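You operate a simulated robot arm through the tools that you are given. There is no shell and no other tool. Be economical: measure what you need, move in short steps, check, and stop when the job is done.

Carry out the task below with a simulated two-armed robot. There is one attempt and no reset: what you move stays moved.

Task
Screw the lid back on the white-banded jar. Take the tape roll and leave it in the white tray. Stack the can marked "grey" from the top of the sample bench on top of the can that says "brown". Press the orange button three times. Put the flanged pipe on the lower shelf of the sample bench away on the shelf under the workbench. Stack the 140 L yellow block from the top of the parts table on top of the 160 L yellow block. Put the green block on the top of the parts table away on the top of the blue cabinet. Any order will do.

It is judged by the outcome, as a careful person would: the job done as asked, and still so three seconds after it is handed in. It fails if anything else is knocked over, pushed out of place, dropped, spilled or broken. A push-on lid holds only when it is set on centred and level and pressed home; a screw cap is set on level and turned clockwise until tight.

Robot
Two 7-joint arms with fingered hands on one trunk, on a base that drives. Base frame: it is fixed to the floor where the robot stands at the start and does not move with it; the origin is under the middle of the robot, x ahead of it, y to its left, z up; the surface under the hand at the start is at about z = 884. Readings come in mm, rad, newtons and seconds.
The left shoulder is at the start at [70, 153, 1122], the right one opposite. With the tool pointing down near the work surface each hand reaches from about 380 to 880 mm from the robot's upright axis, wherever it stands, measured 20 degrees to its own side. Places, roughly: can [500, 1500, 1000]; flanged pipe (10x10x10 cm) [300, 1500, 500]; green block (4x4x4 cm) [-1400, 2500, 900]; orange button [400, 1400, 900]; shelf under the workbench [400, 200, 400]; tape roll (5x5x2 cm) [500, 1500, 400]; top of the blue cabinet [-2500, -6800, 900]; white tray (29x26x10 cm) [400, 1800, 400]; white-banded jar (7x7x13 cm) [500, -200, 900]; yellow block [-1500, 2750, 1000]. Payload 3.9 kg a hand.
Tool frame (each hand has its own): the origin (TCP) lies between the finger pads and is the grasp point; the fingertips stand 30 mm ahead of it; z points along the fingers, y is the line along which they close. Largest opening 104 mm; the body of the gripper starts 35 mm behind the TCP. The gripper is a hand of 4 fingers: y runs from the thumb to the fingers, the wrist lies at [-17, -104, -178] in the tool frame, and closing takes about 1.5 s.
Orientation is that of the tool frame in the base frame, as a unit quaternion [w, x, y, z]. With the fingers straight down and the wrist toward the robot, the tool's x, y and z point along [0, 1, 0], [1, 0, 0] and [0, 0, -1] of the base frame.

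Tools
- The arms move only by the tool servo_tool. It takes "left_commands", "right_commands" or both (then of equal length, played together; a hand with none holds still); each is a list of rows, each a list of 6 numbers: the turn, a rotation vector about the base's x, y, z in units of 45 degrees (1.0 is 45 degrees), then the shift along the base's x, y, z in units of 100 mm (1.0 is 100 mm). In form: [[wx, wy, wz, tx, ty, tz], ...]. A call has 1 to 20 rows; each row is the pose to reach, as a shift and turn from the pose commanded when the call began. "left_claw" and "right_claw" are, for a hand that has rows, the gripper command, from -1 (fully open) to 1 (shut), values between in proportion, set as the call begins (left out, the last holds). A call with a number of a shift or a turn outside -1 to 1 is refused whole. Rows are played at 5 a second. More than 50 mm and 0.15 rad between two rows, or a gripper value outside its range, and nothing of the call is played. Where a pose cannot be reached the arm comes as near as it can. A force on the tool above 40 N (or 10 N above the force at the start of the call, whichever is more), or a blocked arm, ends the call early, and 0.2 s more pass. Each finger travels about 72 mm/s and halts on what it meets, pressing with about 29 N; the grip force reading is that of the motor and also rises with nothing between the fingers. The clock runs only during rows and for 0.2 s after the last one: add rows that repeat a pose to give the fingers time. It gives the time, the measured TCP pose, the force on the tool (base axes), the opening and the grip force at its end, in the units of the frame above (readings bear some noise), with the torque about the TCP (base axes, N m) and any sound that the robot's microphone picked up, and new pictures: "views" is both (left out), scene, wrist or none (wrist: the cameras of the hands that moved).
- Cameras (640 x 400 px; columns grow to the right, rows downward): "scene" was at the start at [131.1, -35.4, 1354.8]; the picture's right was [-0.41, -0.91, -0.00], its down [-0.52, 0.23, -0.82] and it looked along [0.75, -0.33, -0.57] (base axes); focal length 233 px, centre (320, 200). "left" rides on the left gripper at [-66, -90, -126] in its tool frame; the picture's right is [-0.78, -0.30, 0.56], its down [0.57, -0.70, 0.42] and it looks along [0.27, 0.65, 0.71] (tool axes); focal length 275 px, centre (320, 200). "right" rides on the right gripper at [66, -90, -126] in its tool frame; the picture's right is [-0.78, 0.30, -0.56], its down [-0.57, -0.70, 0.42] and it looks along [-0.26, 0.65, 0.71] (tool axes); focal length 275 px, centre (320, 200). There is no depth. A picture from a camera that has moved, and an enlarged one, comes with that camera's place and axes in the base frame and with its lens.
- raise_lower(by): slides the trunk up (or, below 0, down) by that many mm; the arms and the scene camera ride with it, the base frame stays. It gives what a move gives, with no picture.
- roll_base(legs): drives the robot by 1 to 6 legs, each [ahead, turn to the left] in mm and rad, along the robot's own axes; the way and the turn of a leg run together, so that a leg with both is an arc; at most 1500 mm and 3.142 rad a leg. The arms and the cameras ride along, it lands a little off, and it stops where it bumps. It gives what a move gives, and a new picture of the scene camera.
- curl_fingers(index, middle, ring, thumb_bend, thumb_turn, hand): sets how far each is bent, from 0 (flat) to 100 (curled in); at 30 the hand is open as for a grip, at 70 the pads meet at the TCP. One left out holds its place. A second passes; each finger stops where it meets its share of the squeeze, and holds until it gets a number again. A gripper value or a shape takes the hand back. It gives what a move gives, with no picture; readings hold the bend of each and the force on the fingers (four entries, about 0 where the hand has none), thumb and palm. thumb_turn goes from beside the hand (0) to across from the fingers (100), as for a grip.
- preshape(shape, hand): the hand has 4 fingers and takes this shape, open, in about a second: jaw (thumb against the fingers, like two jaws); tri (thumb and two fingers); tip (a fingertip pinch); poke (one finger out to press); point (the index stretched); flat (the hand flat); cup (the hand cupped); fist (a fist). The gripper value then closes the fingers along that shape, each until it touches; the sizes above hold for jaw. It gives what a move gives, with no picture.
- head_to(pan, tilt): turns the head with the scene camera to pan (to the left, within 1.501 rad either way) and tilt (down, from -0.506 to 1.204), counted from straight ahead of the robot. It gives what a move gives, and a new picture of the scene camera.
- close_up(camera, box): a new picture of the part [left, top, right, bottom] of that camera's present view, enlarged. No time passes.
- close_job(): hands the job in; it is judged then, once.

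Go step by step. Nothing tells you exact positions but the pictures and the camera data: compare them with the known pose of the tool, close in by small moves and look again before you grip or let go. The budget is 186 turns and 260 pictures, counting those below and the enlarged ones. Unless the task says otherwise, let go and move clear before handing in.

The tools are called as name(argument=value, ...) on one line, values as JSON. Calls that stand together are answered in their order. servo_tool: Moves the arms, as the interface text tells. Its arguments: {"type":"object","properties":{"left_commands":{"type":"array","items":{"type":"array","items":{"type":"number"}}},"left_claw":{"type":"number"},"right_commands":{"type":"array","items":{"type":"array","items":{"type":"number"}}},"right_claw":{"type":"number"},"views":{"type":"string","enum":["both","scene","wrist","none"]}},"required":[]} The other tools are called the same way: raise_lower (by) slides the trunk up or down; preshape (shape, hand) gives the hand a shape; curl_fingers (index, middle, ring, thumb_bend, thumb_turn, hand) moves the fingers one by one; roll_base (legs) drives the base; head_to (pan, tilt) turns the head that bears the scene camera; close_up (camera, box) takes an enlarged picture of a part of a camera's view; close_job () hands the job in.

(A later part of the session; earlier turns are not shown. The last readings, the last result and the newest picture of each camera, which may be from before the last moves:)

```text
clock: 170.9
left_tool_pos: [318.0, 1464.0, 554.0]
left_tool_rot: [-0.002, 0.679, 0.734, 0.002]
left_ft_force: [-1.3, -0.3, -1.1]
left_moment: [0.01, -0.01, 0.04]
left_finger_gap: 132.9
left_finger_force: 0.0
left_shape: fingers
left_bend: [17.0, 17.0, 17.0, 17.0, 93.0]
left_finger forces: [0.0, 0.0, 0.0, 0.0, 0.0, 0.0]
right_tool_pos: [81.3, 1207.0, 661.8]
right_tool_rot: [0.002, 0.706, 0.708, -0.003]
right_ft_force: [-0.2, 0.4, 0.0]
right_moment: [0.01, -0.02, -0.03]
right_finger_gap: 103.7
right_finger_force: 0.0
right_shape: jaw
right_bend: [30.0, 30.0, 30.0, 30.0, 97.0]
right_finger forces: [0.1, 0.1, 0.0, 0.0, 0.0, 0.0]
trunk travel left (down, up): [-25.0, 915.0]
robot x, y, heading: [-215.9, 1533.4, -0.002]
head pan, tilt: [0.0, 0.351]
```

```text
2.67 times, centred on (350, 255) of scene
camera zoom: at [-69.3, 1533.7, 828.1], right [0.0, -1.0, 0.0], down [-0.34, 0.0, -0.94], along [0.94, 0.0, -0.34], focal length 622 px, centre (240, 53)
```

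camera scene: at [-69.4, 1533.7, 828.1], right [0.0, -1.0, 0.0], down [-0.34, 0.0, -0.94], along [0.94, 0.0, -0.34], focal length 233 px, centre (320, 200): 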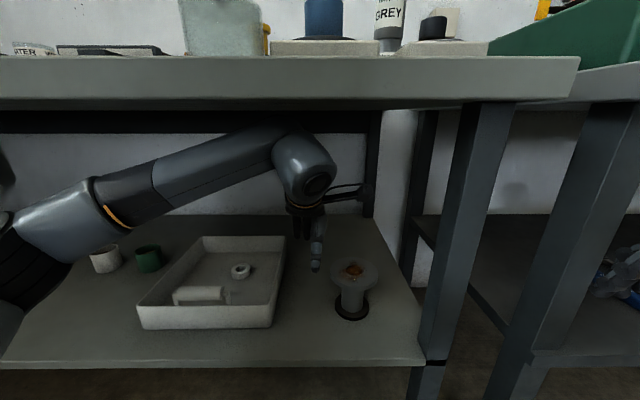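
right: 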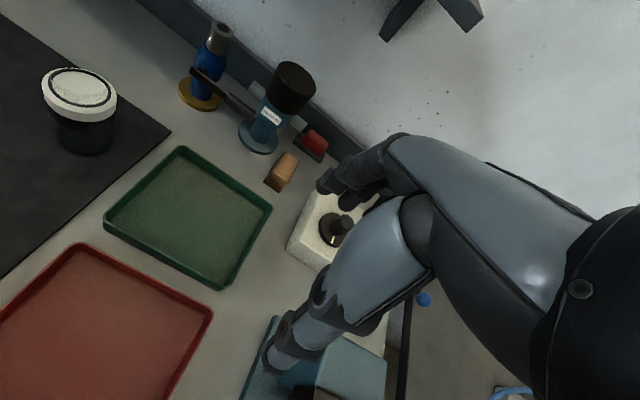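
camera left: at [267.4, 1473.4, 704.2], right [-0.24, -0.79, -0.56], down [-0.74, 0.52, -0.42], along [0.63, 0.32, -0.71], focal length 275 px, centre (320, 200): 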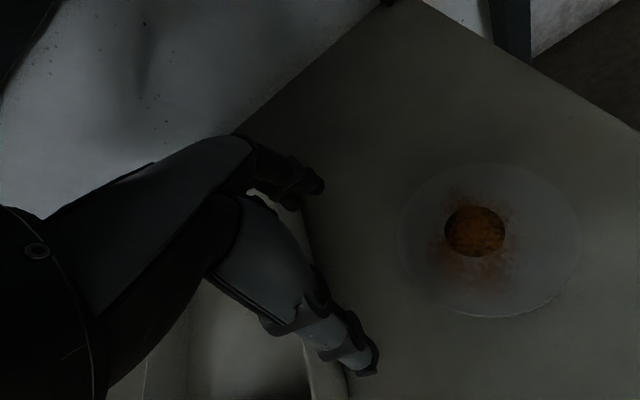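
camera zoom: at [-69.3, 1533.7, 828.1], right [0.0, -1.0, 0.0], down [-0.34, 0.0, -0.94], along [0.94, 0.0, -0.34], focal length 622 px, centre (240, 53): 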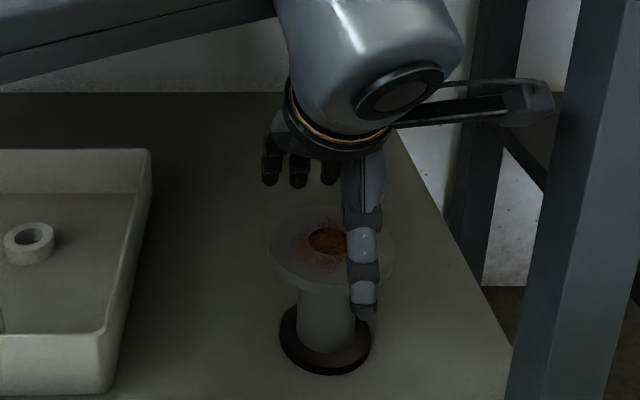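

Fingers behind and thumb in front both clear the flange. I'll go down around it.

servo_tool(left_commands=[[0, 0, 0, 0.03, 0, -0.1], [0, 0, 0, 0.03, 0, -0.2], [0, 0, 0, 0.03, 0, -0.3], [0, 0, 0, 0.03, 0, -0.4], [0, 0, 0, 0.03, 0, -0.46], [0, 0, 0, 0.03, 0, -0.46]], views="none")

close_up(camera="left", box=[200, 80, 440, 400])

close_up(camera="scene", box=[290, 180, 410, 330])

```text
clock: 172.3
left_tool_pos: [322.3, 1465.3, 509.7]
left_tool_rot: [-0.001, 0.679, 0.734, 0.003]
left_ft_force: [2.7, -0.9, 12.6]
left_moment: [-0.12, -0.85, -0.07]
left_finger_gap: 140.1
left_finger_force: 5.0
left_shape: fingers
left_bend: [13.0, 17.0, 17.0, 17.0, 93.0]
left_finger forces: [10.8, 0.0, 0.0, 0.0, 0.0, 0.0]
right_tool_pos: [80.0, 1207.2, 662.1]
right_tool_rot: [0.002, 0.707, 0.707, -0.003]
right_ft_force: [0.3, -0.7, 0.3]
right_moment: [0.02, 0.01, 0.03]
right_finger_gap: 104.0
right_finger_force: 0.0
right_shape: jaw
right_bend: [30.0, 30.0, 30.0, 30.0, 97.0]
right_finger forces: [0.0, 0.0, 0.1, 0.1, 0.1, 0.0]
trunk travel left (down, up): [-25.0, 915.0]
robot x, y, heading: [-216.3, 1536.2, -0.001]
head pan, tilt: [0.0, 0.351]
```

```text
1.25 times, centred on (320, 240) of left
camera zoom: at [236.8, 1393.1, 635.0], right [-0.23, -0.79, -0.56], down [-0.74, 0.52, -0.42], along [0.63, 0.32, -0.71], focal length 344 px, centre (320, 150)
```

zoom: 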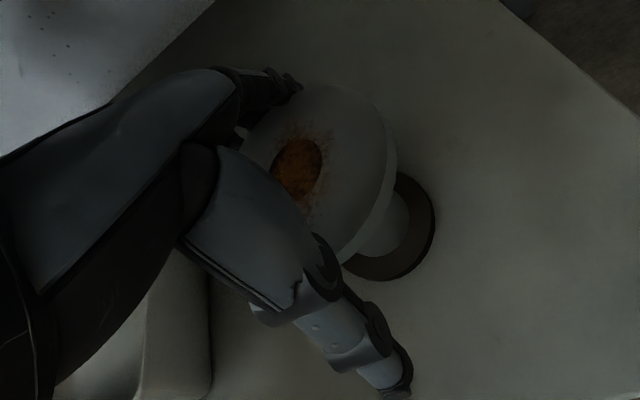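

```text
2.67 times, centred on (350, 255) of scene
camera zoom: at [-70.3, 1533.8, 828.4], right [0.0, -1.0, 0.0], down [-0.34, 0.0, -0.94], along [0.94, 0.0, -0.34], focal length 622 px, centre (240, 53)
```

zoom: 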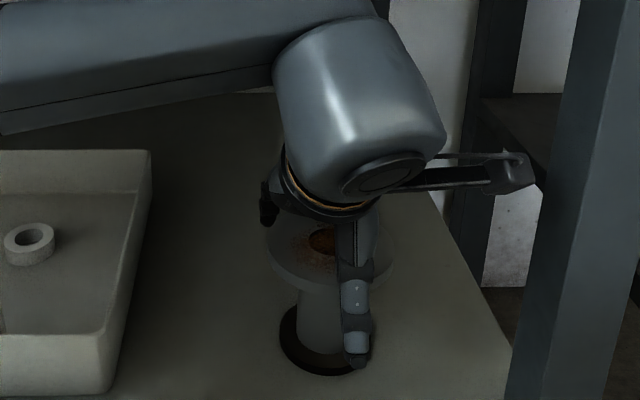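

The index rests on the flange edge. I'll rise, shift 14 mm further in x, and go down again.

servo_tool(left_commands=[[0, 0, 0, 0, 0, 0.15], [0, 0, 0, 0, 0, 0.3], [0, 0, 0, 0.15, 0.02, 0.3], [0, 0, 0, 0.15, 0.02, 0.15], [0, 0, 0, 0.15, 0.02, 0.05], [0, 0, 0, 0.15, 0.02, -0.02], [0, 0, 0, 0.15, 0.02, -0.02]], views="none")

close_up(camera="left", box=[200, 80, 440, 400])

close_up(camera="scene", box=[290, 180, 410, 330])

```text
clock: 173.9
left_tool_pos: [336.3, 1467.2, 508.5]
left_tool_rot: [-0.002, 0.679, 0.734, 0.003]
left_ft_force: [-3.9, -0.7, 7.6]
left_moment: [-0.07, 0.34, 0.0]
left_finger_gap: 135.7
left_finger_force: 3.8
left_shape: fingers
left_bend: [17.0, 17.0, 17.0, 15.0, 93.0]
left_finger forces: [0.0, 0.0, 0.0, 0.0, 6.7, 0.1]
right_tool_pos: [80.6, 1207.7, 663.0]
right_tool_rot: [0.002, 0.706, 0.708, -0.003]
right_ft_force: [0.1, -0.6, 1.2]
right_moment: [0.0, -0.01, -0.01]
right_finger_gap: 103.7
right_finger_force: 0.1
right_shape: jaw
right_bend: [30.0, 30.0, 30.0, 30.0, 97.0]
right_finger forces: [0.0, 0.1, 0.0, 0.0, 0.0, 0.0]
trunk travel left (down, up): [-25.0, 915.0]
robot x, y, heading: [-214.6, 1531.9, 0.001]
head pan, tilt: [0.0, 0.351]
```

```text
1.25 times, centred on (320, 240) of left
camera zoom: at [251.6, 1395.0, 631.5], right [-0.24, -0.79, -0.56], down [-0.74, 0.52, -0.42], along [0.63, 0.32, -0.71], focal length 344 px, centre (320, 150)
```

zoom: 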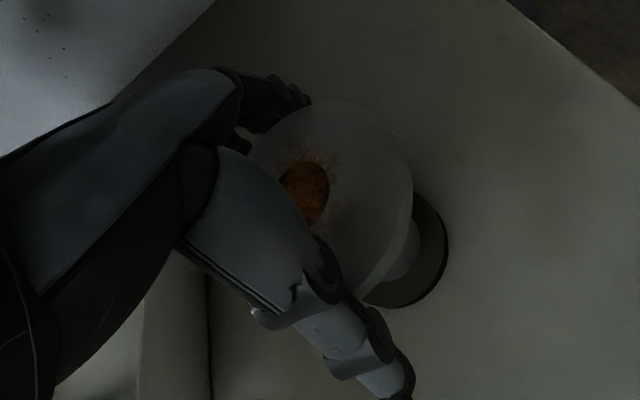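

```text
2.67 times, centred on (350, 255) of scene
camera zoom: at [-70.2, 1533.7, 828.3], right [0.0, -1.0, 0.0], down [-0.34, 0.0, -0.94], along [0.94, 0.0, -0.34], focal length 622 px, centre (240, 53)
```

zoom: 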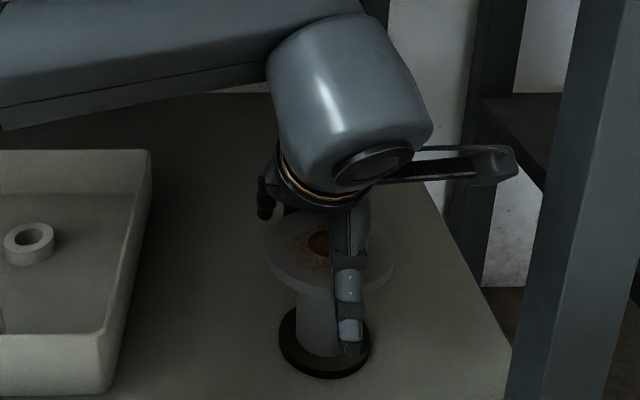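

Now the thumb just touches, so the hand is nearly centred. I'll shift back 4 mm and curl the fingers in.

servo_tool(left_commands=[[0, 0, 0, -0.045, 0, 0], [0, 0, 0, -0.045, 0, 0]], views="none")

curl_fingers(hand="left", index=75, middle=75, ring=75, thumb_bend=75)

close_up(camera="left", box=[200, 80, 440, 400])

close_up(camera="scene", box=[290, 180, 410, 330])

```text
clock: 174.5
left_tool_pos: [333.5, 1468.5, 505.6]
left_tool_rot: [-0.004, 0.679, 0.734, 0.003]
left_ft_force: [-1.1, -0.8, 0.0]
left_moment: [-0.01, 0.04, -0.02]
left_finger_gap: 134.2
left_finger_force: 0.3
left_shape: fingers
left_bend: [17.0, 17.0, 17.0, 16.0, 93.0]
left_finger forces: [0.1, 0.1, 0.1, 0.0, 0.9, 0.0]
right_tool_pos: [82.2, 1206.8, 661.4]
right_tool_rot: [0.002, 0.707, 0.707, -0.003]
right_ft_force: [-0.3, 0.9, -0.8]
right_moment: [-0.01, -0.02, -0.02]
right_finger_gap: 103.8
right_finger_force: 0.0
right_shape: jaw
right_bend: [30.0, 30.0, 30.0, 30.0, 97.0]
right_finger forces: [0.0, 0.1, 0.0, 0.0, 0.1, 0.0]
trunk travel left (down, up): [-25.0, 915.0]
robot x, y, heading: [-212.7, 1531.3, 0.004]
head pan, tilt: [0.0, 0.351]
```

```text
clock: 175.5
left_tool_pos: [332.4, 1468.4, 506.7]
left_tool_rot: [-0.003, 0.679, 0.734, 0.002]
left_ft_force: [-2.6, 0.8, 3.2]
left_moment: [-0.06, 0.62, -0.07]
left_finger_gap: 101.5
left_finger_force: 56.5
left_shape: fingers
left_bend: [15.0, 40.0, 49.0, 49.0, 89.0]
left_finger forces: [22.4, 14.6, 17.0, 0.0, 59.2, 0.1]
right_tool_pos: [81.4, 1206.9, 661.0]
right_tool_rot: [0.003, 0.706, 0.708, -0.003]
right_ft_force: [0.7, 0.2, 0.5]
right_moment: [0.0, -0.01, -0.03]
right_finger_gap: 103.9
right_finger_force: 0.2
right_shape: jaw
right_bend: [30.0, 30.0, 30.0, 30.0, 97.0]
right_finger forces: [0.1, 0.0, 0.0, 0.0, 0.0, 0.0]
trunk travel left (down, up): [-25.0, 915.0]
robot x, y, heading: [-210.3, 1530.9, -0.001]
head pan, tilt: [0.0, 0.351]
```

```text
1.25 times, centred on (320, 240) of left
camera zoom: at [247.9, 1395.5, 631.0], right [-0.24, -0.79, -0.56], down [-0.74, 0.52, -0.42], along [0.62, 0.32, -0.71], focal length 344 px, centre (320, 150)
```

zoom: 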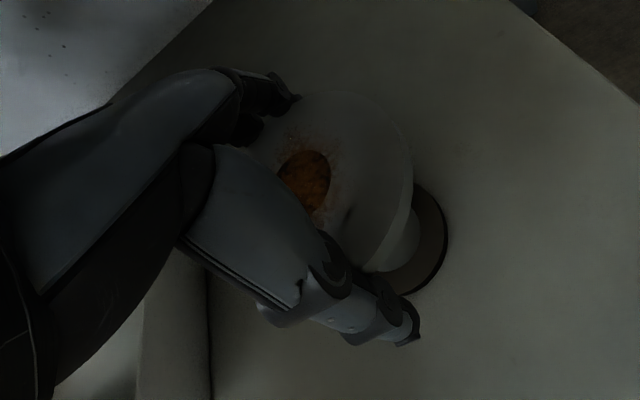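

```text
2.67 times, centred on (350, 255) of scene
camera zoom: at [-69.6, 1533.8, 828.1], right [0.0, -1.0, 0.0], down [-0.34, 0.0, -0.94], along [0.94, 0.0, -0.34], focal length 622 px, centre (240, 53)
```

zoom: 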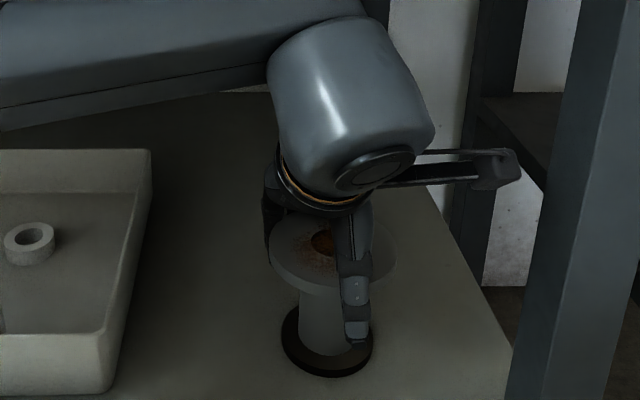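

All fingers hold the flange firmly. Lifting gently.

servo_tool(left_commands=[[0, 0, 0, 0, 0, 0.1], [0, 0, 0, 0, 0, 0.25], [0, 0, 0, 0, 0, 0.4], [0, 0, 0, 0, 0.05, 0.6], [0, 0, 0, 0, 0.1, 0.7], [0, 0, 0, 0, 0.1, 0.7]], views="none")

close_up(camera="scene", box=[270, 160, 420, 330])

```text
clock: 176.9
left_tool_pos: [333.8, 1478.4, 575.8]
left_tool_rot: [-0.004, 0.679, 0.734, 0.003]
left_ft_force: [-0.1, 0.0, -10.1]
left_moment: [0.1, 0.07, 0.0]
left_finger_gap: 101.4
left_finger_force: 53.9
left_shape: fingers
left_bend: [15.0, 40.0, 49.0, 50.0, 88.0]
left_finger forces: [22.3, 14.6, 16.7, 0.0, 53.8, 0.0]
right_tool_pos: [83.0, 1206.7, 661.9]
right_tool_rot: [0.002, 0.706, 0.708, -0.003]
right_ft_force: [0.5, 0.2, 0.6]
right_moment: [-0.01, 0.01, 0.01]
right_finger_gap: 103.8
right_finger_force: 0.1
right_shape: jaw
right_bend: [30.0, 30.0, 30.0, 30.0, 97.0]
right_finger forces: [0.1, 0.0, 0.0, 0.0, 0.0, 0.0]
trunk travel left (down, up): [-25.0, 915.0]
robot x, y, heading: [-213.3, 1535.8, -0.001]
head pan, tilt: [0.0, 0.351]
```

```text
2.35 times, centred on (345, 245) of scene
camera zoom: at [-68.5, 1533.6, 827.8], right [0.0, -1.0, 0.0], down [-0.34, 0.0, -0.94], along [0.94, 0.0, -0.34], focal length 548 px, centre (261, 94)
```

zoom: 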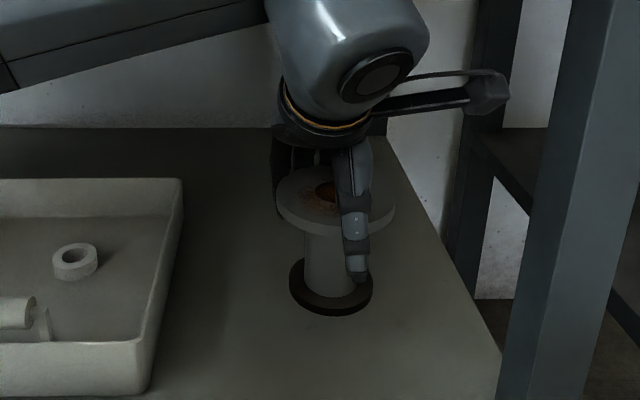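

The pipe (about 1 kg) hangs upright. I'll edge +y away from the bench leg, back straight out, and move over in front of the workbench's left end.

servo_tool(left_commands=[[0, 0, 0, 0, 0.3, 0], [0, 0, 0, 0, 0.5, 0], [0, 0, 0, 0, 0.5, 0]], views="none")

roll_base(legs=[[-520, 0], [0, -1.571], [500, 0], [0, 1.571]])

head_to(pan=-0.1, tilt=0.3)

```text
clock: 177.7
left_tool_pos: [332.7, 1527.1, 576.4]
left_tool_rot: [-0.003, 0.679, 0.734, 0.002]
left_ft_force: [0.2, 0.6, -11.6]
left_moment: [0.09, 0.06, -0.01]
left_finger_gap: 101.3
left_finger_force: 53.0
left_shape: fingers
left_bend: [15.0, 40.0, 49.0, 50.0, 88.0]
left_finger forces: [22.0, 14.7, 16.5, 0.0, 53.1, 0.1]
right_tool_pos: [81.5, 1207.0, 660.8]
right_tool_rot: [0.001, 0.707, 0.707, -0.003]
right_ft_force: [-0.2, -1.0, 0.1]
right_moment: [-0.01, 0.02, 0.0]
right_finger_gap: 104.1
right_finger_force: 0.0
right_shape: jaw
right_bend: [30.0, 30.0, 30.0, 30.0, 97.0]
right_finger forces: [0.0, 0.0, 0.1, 0.0, 0.0, 0.0]
trunk travel left (down, up): [-25.0, 915.0]
robot x, y, heading: [-212.7, 1534.0, 0.003]
head pan, tilt: [0.0, 0.351]
```

```text
clock: 190.8
left_tool_pos: [-178.6, 1028.1, 576.4]
left_tool_rot: [-0.003, 0.683, 0.73, 0.002]
left_ft_force: [-0.6, 0.5, -10.5]
left_moment: [0.12, 0.09, 0.01]
left_finger_gap: 99.3
left_finger_force: 48.2
left_shape: fingers
left_bend: [15.0, 40.0, 49.0, 52.0, 88.0]
left_finger forces: [20.5, 13.0, 15.9, 0.0, 48.3, 0.1]
right_tool_pos: [-432.5, 710.1, 662.1]
right_tool_rot: [0.002, 0.71, 0.704, -0.003]
right_ft_force: [0.0, -0.3, -0.8]
right_moment: [0.03, 0.01, 0.0]
right_finger_gap: 103.6
right_finger_force: 0.1
right_shape: jaw
right_bend: [30.0, 30.0, 30.0, 30.0, 97.0]
right_finger forces: [0.0, 0.0, 0.0, 0.0, 0.1, 0.0]
trunk travel left (down, up): [-25.0, 915.0]
robot x, y, heading: [-725.5, 1043.2, -0.013]
head pan, tilt: [0.0, 0.351]
camera scene: at [-579.6, 1038.5, 827.8], right [-0.01, -1.0, 0.0], down [-0.34, 0.0, -0.94], along [0.94, -0.01, -0.34], focal length 233 px, centre (320, 200)
```

scene: 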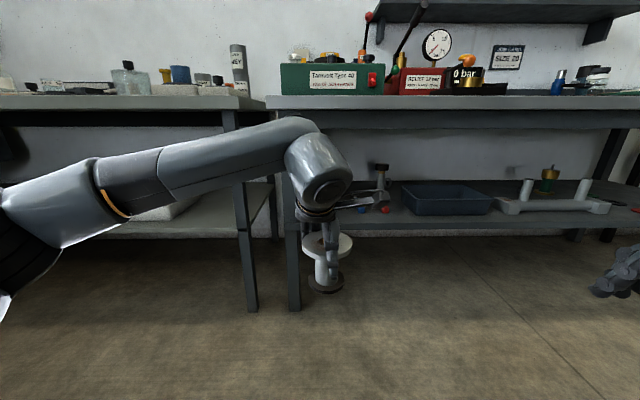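

```text
clock: 191.5
left_tool_pos: [-177.5, 1027.9, 576.1]
left_tool_rot: [-0.004, 0.683, 0.73, 0.001]
left_ft_force: [-0.6, 0.2, -10.7]
left_moment: [0.11, 0.06, 0.0]
left_finger_gap: 99.4
left_finger_force: 49.1
left_shape: fingers
left_bend: [15.0, 40.0, 49.0, 52.0, 88.0]
left_finger forces: [20.6, 13.0, 16.0, 0.0, 48.5, 0.1]
right_tool_pos: [-433.1, 709.3, 660.2]
right_tool_rot: [0.001, 0.711, 0.704, -0.003]
right_ft_force: [-0.2, -0.1, 0.0]
right_moment: [0.01, 0.0, 0.02]
right_finger_gap: 103.9
right_finger_force: 0.0
right_shape: jaw
right_bend: [30.0, 30.0, 30.0, 30.0, 97.0]
right_finger forces: [0.0, 0.0, 0.0, 0.0, 0.0, 0.1]
trunk travel left (down, up): [-25.0, 915.0]
robot x, y, heading: [-720.0, 1039.2, -0.01]
head pan, tilt: [-0.099, 0.3]
camera scene: at [-579.9, 1029.2, 832.6], right [-0.11, -0.99, 0.0], down [-0.3, 0.03, -0.95], along [0.95, -0.11, -0.3], focal length 233 px, centre (320, 200)
```

scene: 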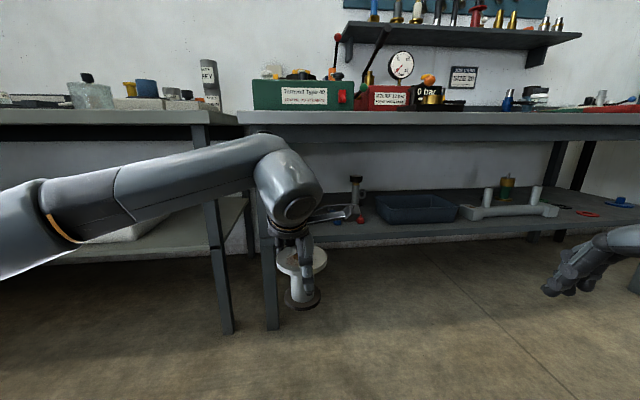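

The workbench has a deep apron, so clearance is tighter. I'll enlarge the shelf area to judge heights and the free spot.

close_up(camera="scene", box=[220, 90, 440, 260])

```text
2.35 times, centred on (330, 175) of scene
camera zoom: at [-579.9, 1029.2, 832.6], right [-0.11, -0.99, 0.0], down [-0.3, 0.03, -0.95], along [0.95, -0.11, -0.3], focal length 548 px, centre (296, 259)
```

zoom: 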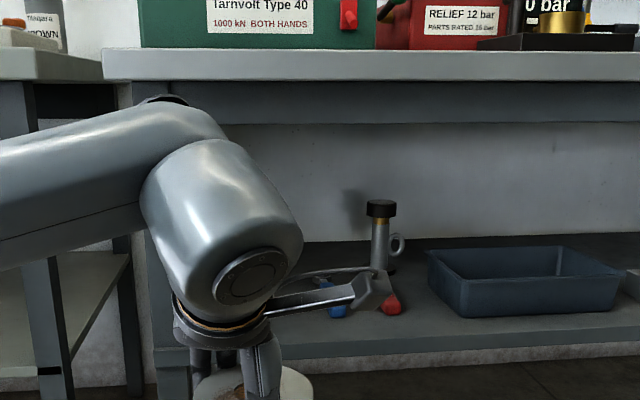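

The shelf's free area is near y≈900-1100, close to the front. I'll drive in so the pipe comes just inside the shelf's front edge, with the wrist still short of the apron.

servo_tool(left_commands=[[0, 0, 0, 0, -0.2, 0], [0, 0, 0, 0, -0.4, 0.05], [0, 0, 0, 0, -0.4, 0.05]], views="none")

roll_base(legs=[[330, 0]])

close_up(camera="scene", box=[200, 120, 420, 320])

close_up(camera="left", box=[0, 0, 640, 400])

```text
clock: 192.3
left_tool_pos: [-177.0, 988.1, 581.3]
left_tool_rot: [-0.004, 0.683, 0.73, 0.002]
left_ft_force: [0.8, 0.2, -10.2]
left_moment: [0.11, 0.07, -0.03]
left_finger_gap: 99.3
left_finger_force: 49.1
left_shape: fingers
left_bend: [15.0, 40.0, 49.0, 52.0, 88.0]
left_finger forces: [20.6, 13.0, 16.1, 0.1, 48.4, 0.0]
right_tool_pos: [-432.6, 709.7, 661.7]
right_tool_rot: [0.002, 0.71, 0.704, -0.003]
right_ft_force: [-0.3, -0.3, 0.0]
right_moment: [-0.01, 0.0, 0.0]
right_finger_gap: 103.7
right_finger_force: 0.0
right_shape: jaw
right_bend: [30.0, 30.0, 30.0, 30.0, 97.0]
right_finger forces: [0.0, 0.0, 0.0, 0.1, 0.0, 0.0]
trunk travel left (down, up): [-25.0, 915.0]
robot x, y, heading: [-721.5, 1038.6, -0.012]
head pan, tilt: [-0.099, 0.3]
```

```text
clock: 194.5
left_tool_pos: [161.4, 984.0, 582.3]
left_tool_rot: [-0.004, 0.683, 0.73, 0.002]
left_ft_force: [-0.6, -1.0, -10.0]
left_moment: [0.1, 0.09, -0.04]
left_finger_gap: 99.3
left_finger_force: 49.0
left_shape: fingers
left_bend: [15.0, 40.0, 49.0, 52.0, 88.0]
left_finger forces: [20.4, 12.9, 16.1, 0.0, 48.3, 0.0]
right_tool_pos: [-92.4, 706.6, 662.0]
right_tool_rot: [0.002, 0.71, 0.704, -0.003]
right_ft_force: [0.9, -0.3, -0.3]
right_moment: [0.01, 0.02, 0.0]
right_finger_gap: 103.8
right_finger_force: 0.1
right_shape: jaw
right_bend: [30.0, 30.0, 30.0, 30.0, 97.0]
right_finger forces: [0.1, 0.1, 0.1, 0.1, 0.0, 0.0]
trunk travel left (down, up): [-25.0, 915.0]
robot x, y, heading: [-382.3, 1032.3, -0.011]
head pan, tilt: [-0.099, 0.3]
camera scene: at [-239.8, 1025.5, 832.5], right [-0.11, -0.99, 0.0], down [-0.3, 0.03, -0.95], along [0.95, -0.1, -0.3], focal length 233 px, centre (320, 200)
```

scene: 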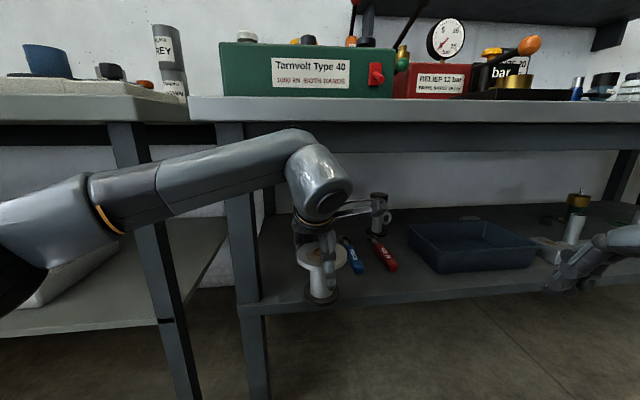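

```text
2.00 times, centred on (310, 220) of scene
camera zoom: at [-239.8, 1025.5, 832.5], right [-0.11, -0.99, 0.0], down [-0.3, 0.03, -0.95], along [0.95, -0.1, -0.3], focal length 466 px, centre (340, 160)
```

zoom: 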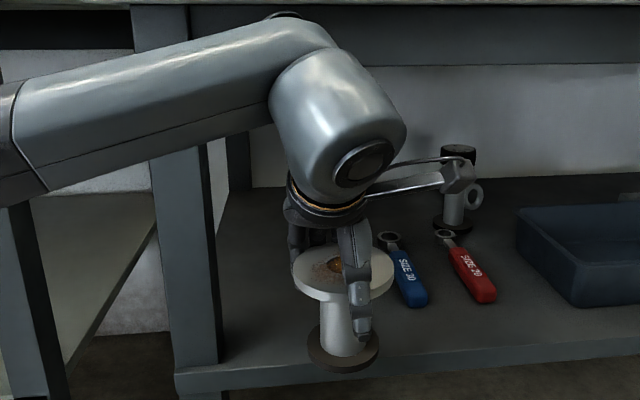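

```text
1.00 times, centred on (320, 200) of left (not enlarged: the box is as wide or as high as the picture)
camera zoom: at [77.0, 912.5, 706.7], right [-0.24, -0.79, -0.56], down [-0.74, 0.53, -0.42], along [0.63, 0.31, -0.71], focal length 275 px, centre (320, 200)
```

zoom: 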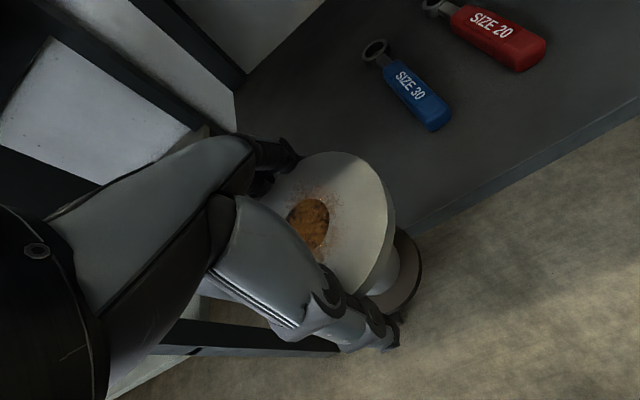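

The shelf is at about z=470, front edge at x≈190; the spot left of the blue spanner is free. I'll nudge +20 mm in y and drive in 105 mm.

servo_tool(left_commands=[[0, 0, 0, 0, 0.1, 0], [0, 0, 0, 0, 0.22, 0], [0, 0, 0, 0, 0.22, 0]], views="none")

roll_base(legs=[[105, 0]])

close_up(camera="left", box=[0, 0, 640, 400])

```text
clock: 195.3
left_tool_pos: [162.2, 1007.2, 581.8]
left_tool_rot: [-0.005, 0.682, 0.731, 0.002]
left_ft_force: [-0.2, -0.1, -11.5]
left_moment: [0.07, 0.07, 0.0]
left_finger_gap: 99.4
left_finger_force: 48.9
left_shape: fingers
left_bend: [15.0, 40.0, 49.0, 52.0, 88.0]
left_finger forces: [20.5, 12.9, 16.4, 0.1, 48.2, 0.0]
right_tool_pos: [-92.7, 706.3, 660.3]
right_tool_rot: [0.002, 0.71, 0.704, -0.003]
right_ft_force: [-0.3, -0.2, 0.1]
right_moment: [0.0, 0.0, 0.01]
right_finger_gap: 103.4
right_finger_force: 0.1
right_shape: jaw
right_bend: [30.0, 30.0, 30.0, 30.0, 97.0]
right_finger forces: [0.0, 0.0, 0.0, 0.0, 0.0, 0.0]
trunk travel left (down, up): [-25.0, 915.0]
robot x, y, heading: [-382.1, 1035.1, -0.015]
head pan, tilt: [-0.099, 0.3]
```

```text
clock: 196.6
left_tool_pos: [260.2, 1004.2, 578.4]
left_tool_rot: [-0.008, 0.686, 0.728, 0.004]
left_ft_force: [0.6, 0.4, -10.9]
left_moment: [0.05, 0.09, -0.05]
left_finger_gap: 99.1
left_finger_force: 50.1
left_shape: fingers
left_bend: [15.0, 40.0, 49.0, 53.0, 88.0]
left_finger forces: [20.3, 14.0, 16.8, 0.0, 49.4, 0.0]
right_tool_pos: [11.0, 708.2, 661.1]
right_tool_rot: [0.002, 0.709, 0.706, -0.004]
right_ft_force: [0.4, -1.3, 0.1]
right_moment: [-0.03, 0.0, -0.01]
right_finger_gap: 103.7
right_finger_force: 0.0
right_shape: jaw
right_bend: [30.0, 30.0, 30.0, 30.0, 97.0]
right_finger forces: [0.1, 0.1, 0.0, 0.1, 0.0, 0.1]
trunk travel left (down, up): [-25.0, 915.0]
robot x, y, heading: [-285.0, 1033.0, -0.001]
head pan, tilt: [-0.099, 0.3]
stopped in leg 1: the robot was blocked; the commanded pose is now the measured one
camera scene: at [-139.1, 1025.6, 832.8], right [-0.1, -0.99, 0.0], down [-0.29, 0.03, -0.96], along [0.95, -0.1, -0.3], focal length 233 px, centre (320, 200)
```

scene: 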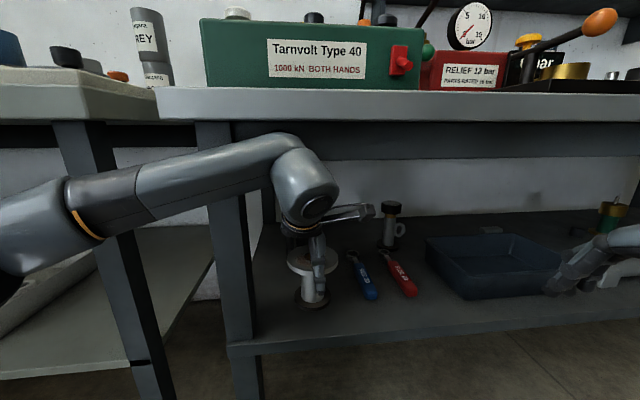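

```text
1.00 times, centred on (320, 200) of left (not enlarged: the box is as wide or as high as the picture)
camera zoom: at [173.5, 933.4, 702.4], right [-0.26, -0.78, -0.57], down [-0.74, 0.54, -0.41], along [0.63, 0.31, -0.71], focal length 275 px, centre (320, 200)
```

zoom: 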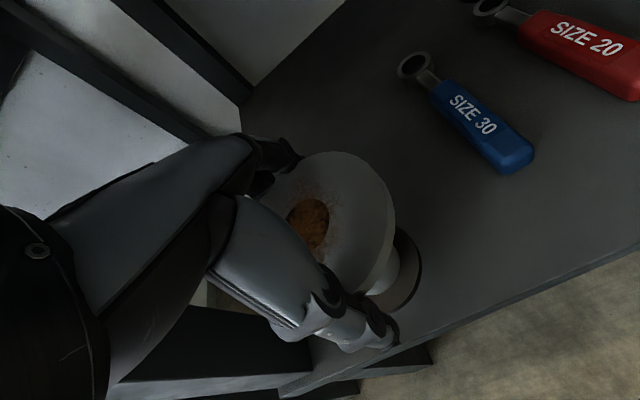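

Blocked after 97 mm, likely the forearm grazing the table edge; the pipe is already over the shelf. I'll back off 10 mm and lower the pipe gently.

roll_base(legs=[[-12, 0]])

servo_tool(left_commands=[[0, 0, 0, 0, 0, -0.04], [0, 0, 0, 0, 0, -0.08], [0, 0, 0, 0, 0, -0.1], [0, 0, 0, 0, 0, -0.1]], views="wrist")

close_up(camera="scene", box=[220, 120, 400, 340])

```text
clock: 197.3
left_tool_pos: [249.1, 1005.9, 578.7]
left_tool_rot: [-0.007, 0.687, 0.727, 0.004]
left_ft_force: [-1.4, -0.8, -10.1]
left_moment: [0.1, 0.04, 0.01]
left_finger_gap: 99.4
left_finger_force: 50.5
left_shape: fingers
left_bend: [15.0, 40.0, 49.0, 53.0, 88.0]
left_finger forces: [20.2, 14.0, 16.9, 0.0, 49.3, 0.0]
right_tool_pos: [-1.2, 707.4, 660.9]
right_tool_rot: [0.001, 0.708, 0.706, -0.004]
right_ft_force: [-0.8, 0.7, -0.4]
right_moment: [-0.03, 0.03, -0.03]
right_finger_gap: 103.7
right_finger_force: 0.0
right_shape: jaw
right_bend: [30.0, 30.0, 30.0, 30.0, 97.0]
right_finger forces: [0.1, 0.1, 0.0, 0.0, 0.0, 0.0]
trunk travel left (down, up): [-25.0, 915.0]
robot x, y, heading: [-295.2, 1039.4, -0.004]
head pan, tilt: [-0.099, 0.3]
camera scene: at [-149.9, 1025.4, 832.6], right [-0.1, -0.99, 0.0], down [-0.3, 0.03, -0.95], along [0.95, -0.1, -0.3], focal length 233 px, centre (320, 200)
```

scene: 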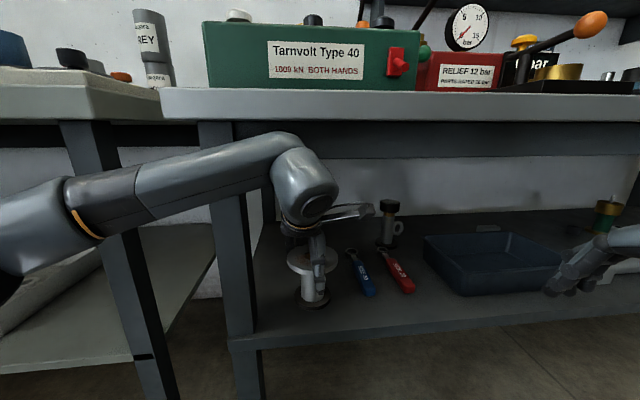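

```text
clock: 198.3
left_tool_pos: [249.4, 1005.0, 567.9]
left_tool_rot: [-0.008, 0.687, 0.727, 0.003]
left_ft_force: [0.3, 0.6, -9.3]
left_moment: [0.05, 0.08, -0.02]
left_finger_gap: 99.2
left_finger_force: 49.8
left_shape: fingers
left_bend: [15.0, 40.0, 49.0, 53.0, 88.0]
left_finger forces: [20.2, 13.9, 16.8, 0.0, 49.2, 0.0]
right_tool_pos: [-0.9, 706.8, 659.8]
right_tool_rot: [0.001, 0.709, 0.705, -0.003]
right_ft_force: [-0.2, -0.2, -0.5]
right_moment: [-0.06, 0.0, -0.01]
right_finger_gap: 103.6
right_finger_force: 0.1
right_shape: jaw
right_bend: [30.0, 30.0, 30.0, 30.0, 97.0]
right_finger forces: [0.1, 0.0, 0.1, 0.0, 0.0, 0.0]
trunk travel left (down, up): [-25.0, 915.0]
robot x, y, heading: [-295.7, 1038.3, -0.011]
head pan, tilt: [-0.099, 0.3]
camera left: at [163.1, 933.4, 692.4], right [-0.26, -0.78, -0.57], down [-0.74, 0.54, -0.41], along [0.63, 0.31, -0.71], focal length 275 px, centre (320, 200)
```

left: 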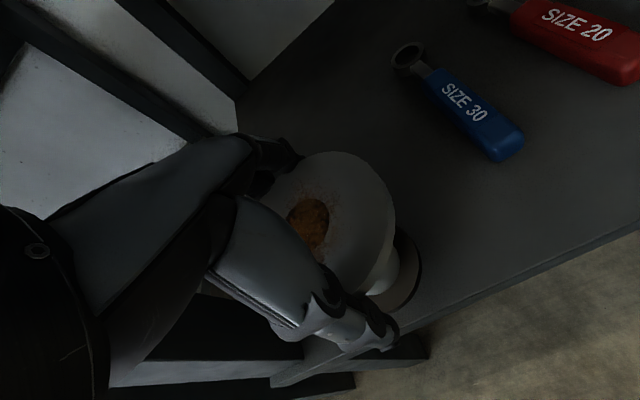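

```text
1.82 times, centred on (310, 230) of scene
camera zoom: at [-149.8, 1025.5, 832.6], right [-0.1, -0.99, 0.0], down [-0.3, 0.03, -0.95], along [0.95, -0.1, -0.3], focal length 424 px, centre (338, 146)
```

zoom: 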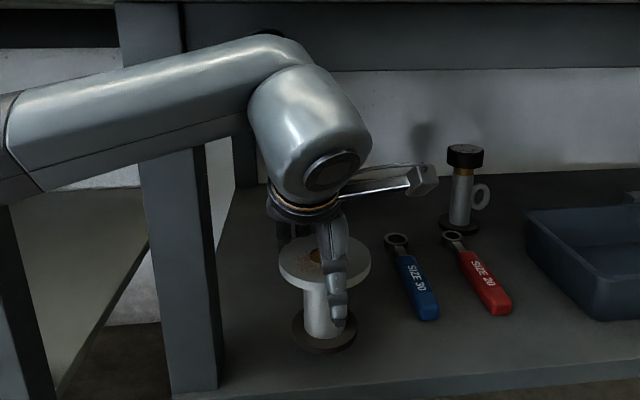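

Pipe base well inside the shelf front. Continuing down in small steps.

servo_tool(left_commands=[[0, 0, 0, 0, 0, -0.03], [0, 0, 0, 0, 0, -0.06], [0, 0, 0, 0, 0, -0.09], [0, 0, 0, 0, 0, -0.09]], views="none")

```text
clock: 199.3
left_tool_pos: [248.6, 1004.2, 558.8]
left_tool_rot: [-0.008, 0.686, 0.727, 0.003]
left_ft_force: [-0.1, 0.2, -10.5]
left_moment: [0.08, 0.06, -0.02]
left_finger_gap: 99.2
left_finger_force: 50.4
left_shape: fingers
left_bend: [15.0, 40.0, 49.0, 53.0, 88.0]
left_finger forces: [20.2, 13.9, 16.9, 0.0, 49.3, 0.1]
right_tool_pos: [-1.5, 707.0, 660.7]
right_tool_rot: [0.001, 0.708, 0.706, -0.004]
right_ft_force: [-0.3, 0.0, 0.3]
right_moment: [0.0, -0.01, -0.01]
right_finger_gap: 103.7
right_finger_force: 0.0
right_shape: jaw
right_bend: [30.0, 30.0, 30.0, 30.0, 97.0]
right_finger forces: [0.0, 0.2, 0.1, 0.0, 0.1, 0.1]
trunk travel left (down, up): [-25.0, 915.0]
robot x, y, heading: [-295.8, 1035.3, -0.003]
head pan, tilt: [-0.099, 0.3]
```

No contact yet. Lower a bit more and watch the force.

servo_tool(left_commands=[[0, 0, 0, 0, 0, -0.03], [0, 0, 0, 0, 0, -0.06], [0, 0, 0, 0, 0, -0.09], [0, 0, 0, 0, 0, -0.12], [0, 0, 0, 0, 0, -0.12]], views="wrist")

close_up(camera="scene", box=[220, 120, 400, 340])

```text
clock: 200.5
left_tool_pos: [248.4, 1005.3, 547.8]
left_tool_rot: [-0.009, 0.687, 0.727, 0.002]
left_ft_force: [0.3, -0.3, -10.4]
left_moment: [0.09, 0.08, 0.01]
left_finger_gap: 99.2
left_finger_force: 50.5
left_shape: fingers
left_bend: [15.0, 40.0, 49.0, 53.0, 88.0]
left_finger forces: [20.2, 13.9, 16.9, 0.1, 49.2, 0.1]
right_tool_pos: [-1.4, 706.7, 661.4]
right_tool_rot: [0.001, 0.708, 0.706, -0.004]
right_ft_force: [0.4, 0.1, 0.0]
right_moment: [0.02, -0.03, 0.0]
right_finger_gap: 103.8
right_finger_force: 0.0
right_shape: jaw
right_bend: [30.0, 30.0, 30.0, 30.0, 97.0]
right_finger forces: [0.0, 0.0, 0.0, 0.1, 0.0, 0.1]
trunk travel left (down, up): [-25.0, 915.0]
robot x, y, heading: [-292.7, 1033.2, -0.002]
head pan, tilt: [-0.099, 0.3]
camera left: at [163.1, 933.4, 671.6], right [-0.26, -0.78, -0.57], down [-0.74, 0.54, -0.41], along [0.63, 0.31, -0.71], focal length 275 px, centre (320, 200)
```

left: 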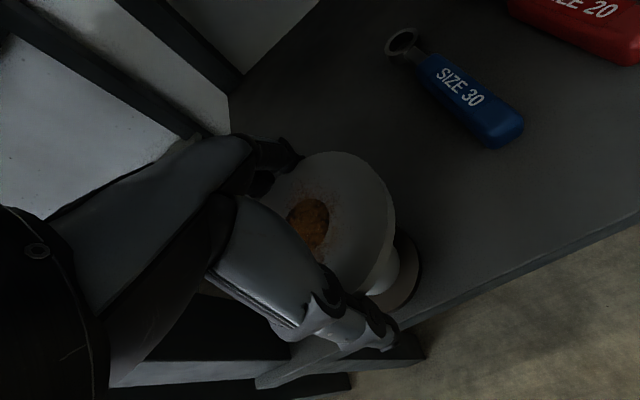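

```text
1.82 times, centred on (310, 230) of scene
camera zoom: at [-149.8, 1025.5, 832.6], right [-0.1, -0.99, 0.0], down [-0.3, 0.03, -0.95], along [0.95, -0.1, -0.3], focal length 424 px, centre (338, 146)
```

zoom: 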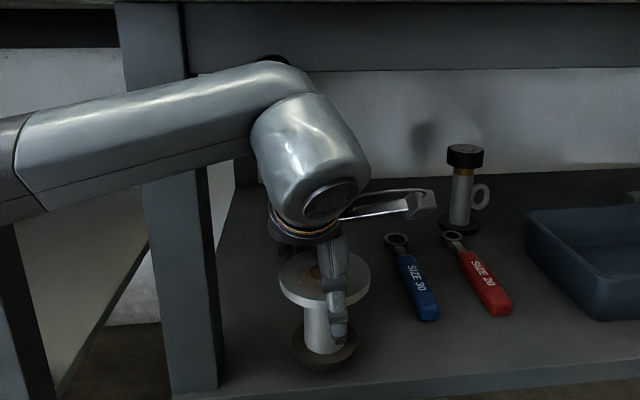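

The shelf is lower and its edge further in than I judged (about z≈425, x≈235). I'll lower another 12 mm so the forearm fits beneath the apron, then drive 75 mm deeper.

servo_tool(left_commands=[[0, 0, 0, 0, 0, -0.04], [0, 0, 0, 0, 0, -0.08], [0, 0, 0, 0, 0, -0.12], [0, 0, 0, 0, 0, -0.12]], views="none")

roll_base(legs=[[75, 0]])

close_up(camera="left", box=[0, 0, 640, 400])

```text
clock: 201.5
left_tool_pos: [250.3, 1005.7, 534.8]
left_tool_rot: [-0.008, 0.686, 0.727, 0.003]
left_ft_force: [0.8, -0.3, -10.1]
left_moment: [0.11, 0.09, -0.04]
left_finger_gap: 99.1
left_finger_force: 49.7
left_shape: fingers
left_bend: [15.0, 40.0, 49.0, 53.0, 88.0]
left_finger forces: [20.1, 13.8, 16.9, 0.0, 49.1, 0.0]
right_tool_pos: [-1.3, 707.4, 661.0]
right_tool_rot: [0.0, 0.708, 0.706, -0.004]
right_ft_force: [-0.6, 0.1, -0.3]
right_moment: [-0.02, -0.01, -0.01]
right_finger_gap: 104.0
right_finger_force: 0.0
right_shape: jaw
right_bend: [30.0, 30.0, 30.0, 30.0, 97.0]
right_finger forces: [0.1, 0.0, 0.1, 0.0, 0.0, 0.1]
trunk travel left (down, up): [-25.0, 915.0]
robot x, y, heading: [-292.0, 1040.3, -0.005]
head pan, tilt: [-0.099, 0.3]
```

```text
clock: 202.5
left_tool_pos: [268.6, 996.5, 534.2]
left_tool_rot: [-0.011, 0.711, 0.703, 0.017]
left_ft_force: [-0.1, 0.0, -10.3]
left_moment: [0.08, 0.04, 0.03]
left_finger_gap: 99.1
left_finger_force: 50.7
left_shape: fingers
left_bend: [15.0, 40.0, 49.0, 54.0, 88.0]
left_finger forces: [20.4, 14.1, 17.6, 0.0, 49.2, 0.0]
right_tool_pos: [45.3, 707.8, 663.1]
right_tool_rot: [0.005, 0.706, 0.708, -0.001]
right_ft_force: [-0.1, -0.6, 0.6]
right_moment: [0.0, 0.01, -0.04]
right_finger_gap: 104.0
right_finger_force: 0.0
right_shape: jaw
right_bend: [30.0, 30.0, 30.0, 30.0, 97.0]
right_finger forces: [0.0, 0.0, 0.0, 0.0, 0.0, 0.1]
trunk travel left (down, up): [-25.0, 915.0]
robot x, y, heading: [-244.3, 1036.7, 0.022]
head pan, tilt: [-0.099, 0.3]
stopped in leg 1: the robot was blocked; the commanded pose is now the measured one
camera scene: at [-106.7, 1028.5, 834.0], right [-0.08, -1.0, 0.0], down [-0.29, 0.02, -0.96], along [0.95, -0.08, -0.29], focal length 233 px, centre (320, 200)
```

scene: 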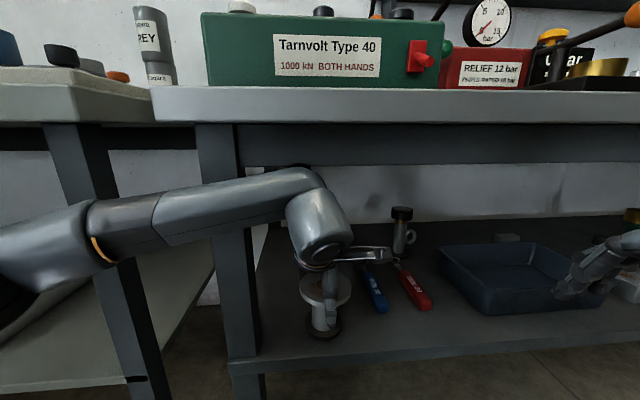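

```text
1.00 times, centred on (320, 200) of left (not enlarged: the box is as wide or as high as the picture)
camera zoom: at [176.5, 927.3, 656.6], right [-0.3, -0.75, -0.59], down [-0.69, 0.6, -0.41], along [0.66, 0.28, -0.7], focal length 275 px, centre (320, 200)
```

zoom: 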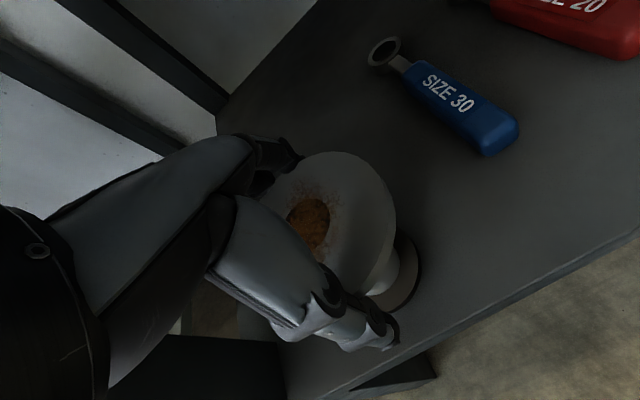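

The forearm is meeting the bench leg from the left. I'll back out and reposition the robot 230 mm to the right, so the forearm can go in straight with the hand further left of the robot.

roll_base(legs=[[-330, 0], [0, -1.593], [230, 0], [0, 1.571]])

servo_tool(left_commands=[[0, 0, 0, 0.05, 0.3, 0.03], [0, 0, 0.05, 0.1, 0.6, 0.07], [0, 0, 0.1, 0.15, 0.9, 0.1], [0, 0, 0.1, 0.15, 1.0, 0.1], [0, 0, 0.1, 0.15, 1.0, 0.1]], views="none")

servo_tool(left_commands=[[0, 0, 0.05, 0, 0.3, 0], [0, 0, 0.1, 0, 0.6, 0], [0, 0, 0.1, 0, 0.9, 0], [0, 0, 0.1, 0, 1.0, 0], [0, 0, 0.1, 0, 1.0, 0]], views="scene")

```text
clock: 213.7
left_tool_pos: [-58.6, 752.3, 528.6]
left_tool_rot: [-0.014, 0.716, 0.698, 0.013]
left_ft_force: [0.5, 0.0, -11.1]
left_moment: [0.09, 0.07, 0.04]
left_finger_gap: 98.1
left_finger_force: 46.4
left_shape: fingers
left_bend: [15.0, 41.0, 49.0, 54.0, 88.0]
left_finger forces: [18.2, 13.4, 16.6, 0.1, 43.7, 0.0]
right_tool_pos: [-289.4, 467.2, 660.9]
right_tool_rot: [0.001, 0.713, 0.701, -0.003]
right_ft_force: [-0.1, 0.3, -0.5]
right_moment: [-0.02, 0.01, 0.01]
right_finger_gap: 103.8
right_finger_force: 0.1
right_shape: jaw
right_bend: [30.0, 30.0, 30.0, 30.0, 97.0]
right_finger forces: [0.0, 0.0, 0.1, 0.0, 0.0, 0.0]
trunk travel left (down, up): [-25.0, 915.0]
robot x, y, heading: [-577.5, 802.4, -0.011]
head pan, tilt: [-0.099, 0.3]
camera scene: at [-433.6, 790.1, 832.6], right [-0.1, -0.99, 0.0], down [-0.3, 0.03, -0.95], along [0.95, -0.1, -0.3], focal length 233 px, centre (320, 200)
```

scene: 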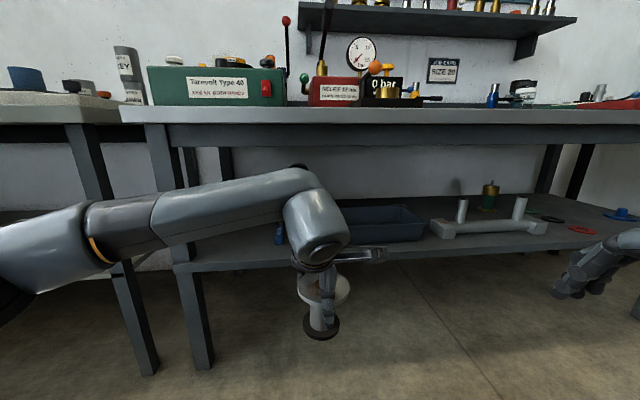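

```text
clock: 214.9
left_tool_pos: [-43.6, 852.6, 540.1]
left_tool_rot: [-0.015, 0.688, 0.725, 0.011]
left_ft_force: [0.8, 0.3, -10.4]
left_moment: [0.08, 0.07, 0.0]
left_finger_gap: 98.0
left_finger_force: 46.6
left_shape: fingers
left_bend: [15.0, 41.0, 49.0, 54.0, 88.0]
left_finger forces: [18.3, 13.5, 16.9, 0.0, 44.2, 0.0]
right_tool_pos: [-288.6, 468.1, 660.4]
right_tool_rot: [0.001, 0.713, 0.701, -0.004]
right_ft_force: [0.9, -0.2, -0.1]
right_moment: [0.01, -0.01, 0.01]
right_finger_gap: 103.7
right_finger_force: 0.0
right_shape: jaw
right_bend: [30.0, 30.0, 30.0, 30.0, 97.0]
right_finger forces: [0.0, 0.1, 0.1, 0.0, 0.0, 0.0]
trunk travel left (down, up): [-25.0, 915.0]
robot x, y, heading: [-582.1, 799.8, -0.006]
head pan, tilt: [-0.099, 0.3]
```

```text
clock: 216.1
left_tool_pos: [-44.6, 952.2, 537.0]
left_tool_rot: [-0.016, 0.659, 0.752, 0.01]
left_ft_force: [-0.3, 0.2, -11.8]
left_moment: [0.09, 0.09, -0.01]
left_finger_gap: 98.0
left_finger_force: 46.5
left_shape: fingers
left_bend: [15.0, 41.0, 49.0, 54.0, 88.0]
left_finger forces: [18.3, 13.4, 17.1, 0.1, 44.1, 0.0]
right_tool_pos: [-289.1, 468.4, 662.0]
right_tool_rot: [0.001, 0.713, 0.701, -0.003]
right_ft_force: [0.3, 0.3, 0.2]
right_moment: [-0.03, 0.01, -0.02]
right_finger_gap: 104.2
right_finger_force: 0.1
right_shape: jaw
right_bend: [30.0, 30.0, 30.0, 30.0, 97.0]
right_finger forces: [0.0, 0.0, 0.0, 0.0, 0.1, 0.0]
trunk travel left (down, up): [-25.0, 915.0]
robot x, y, heading: [-580.2, 798.9, -0.004]
head pan, tilt: [-0.099, 0.3]
camera scene: at [-433.6, 790.4, 832.6], right [-0.1, -0.99, 0.0], down [-0.3, 0.03, -0.95], along [0.95, -0.1, -0.3], focal length 233 px, centre (320, 200)
```

scene: 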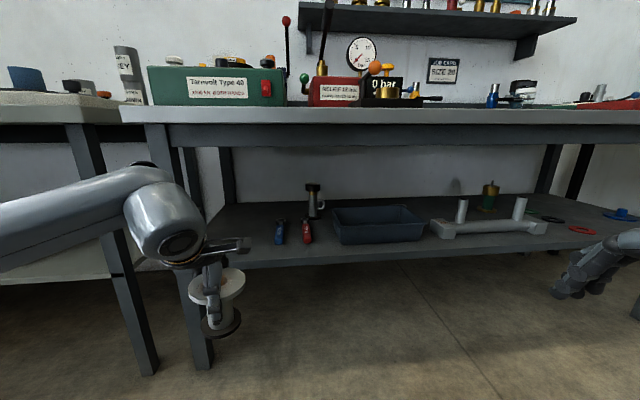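

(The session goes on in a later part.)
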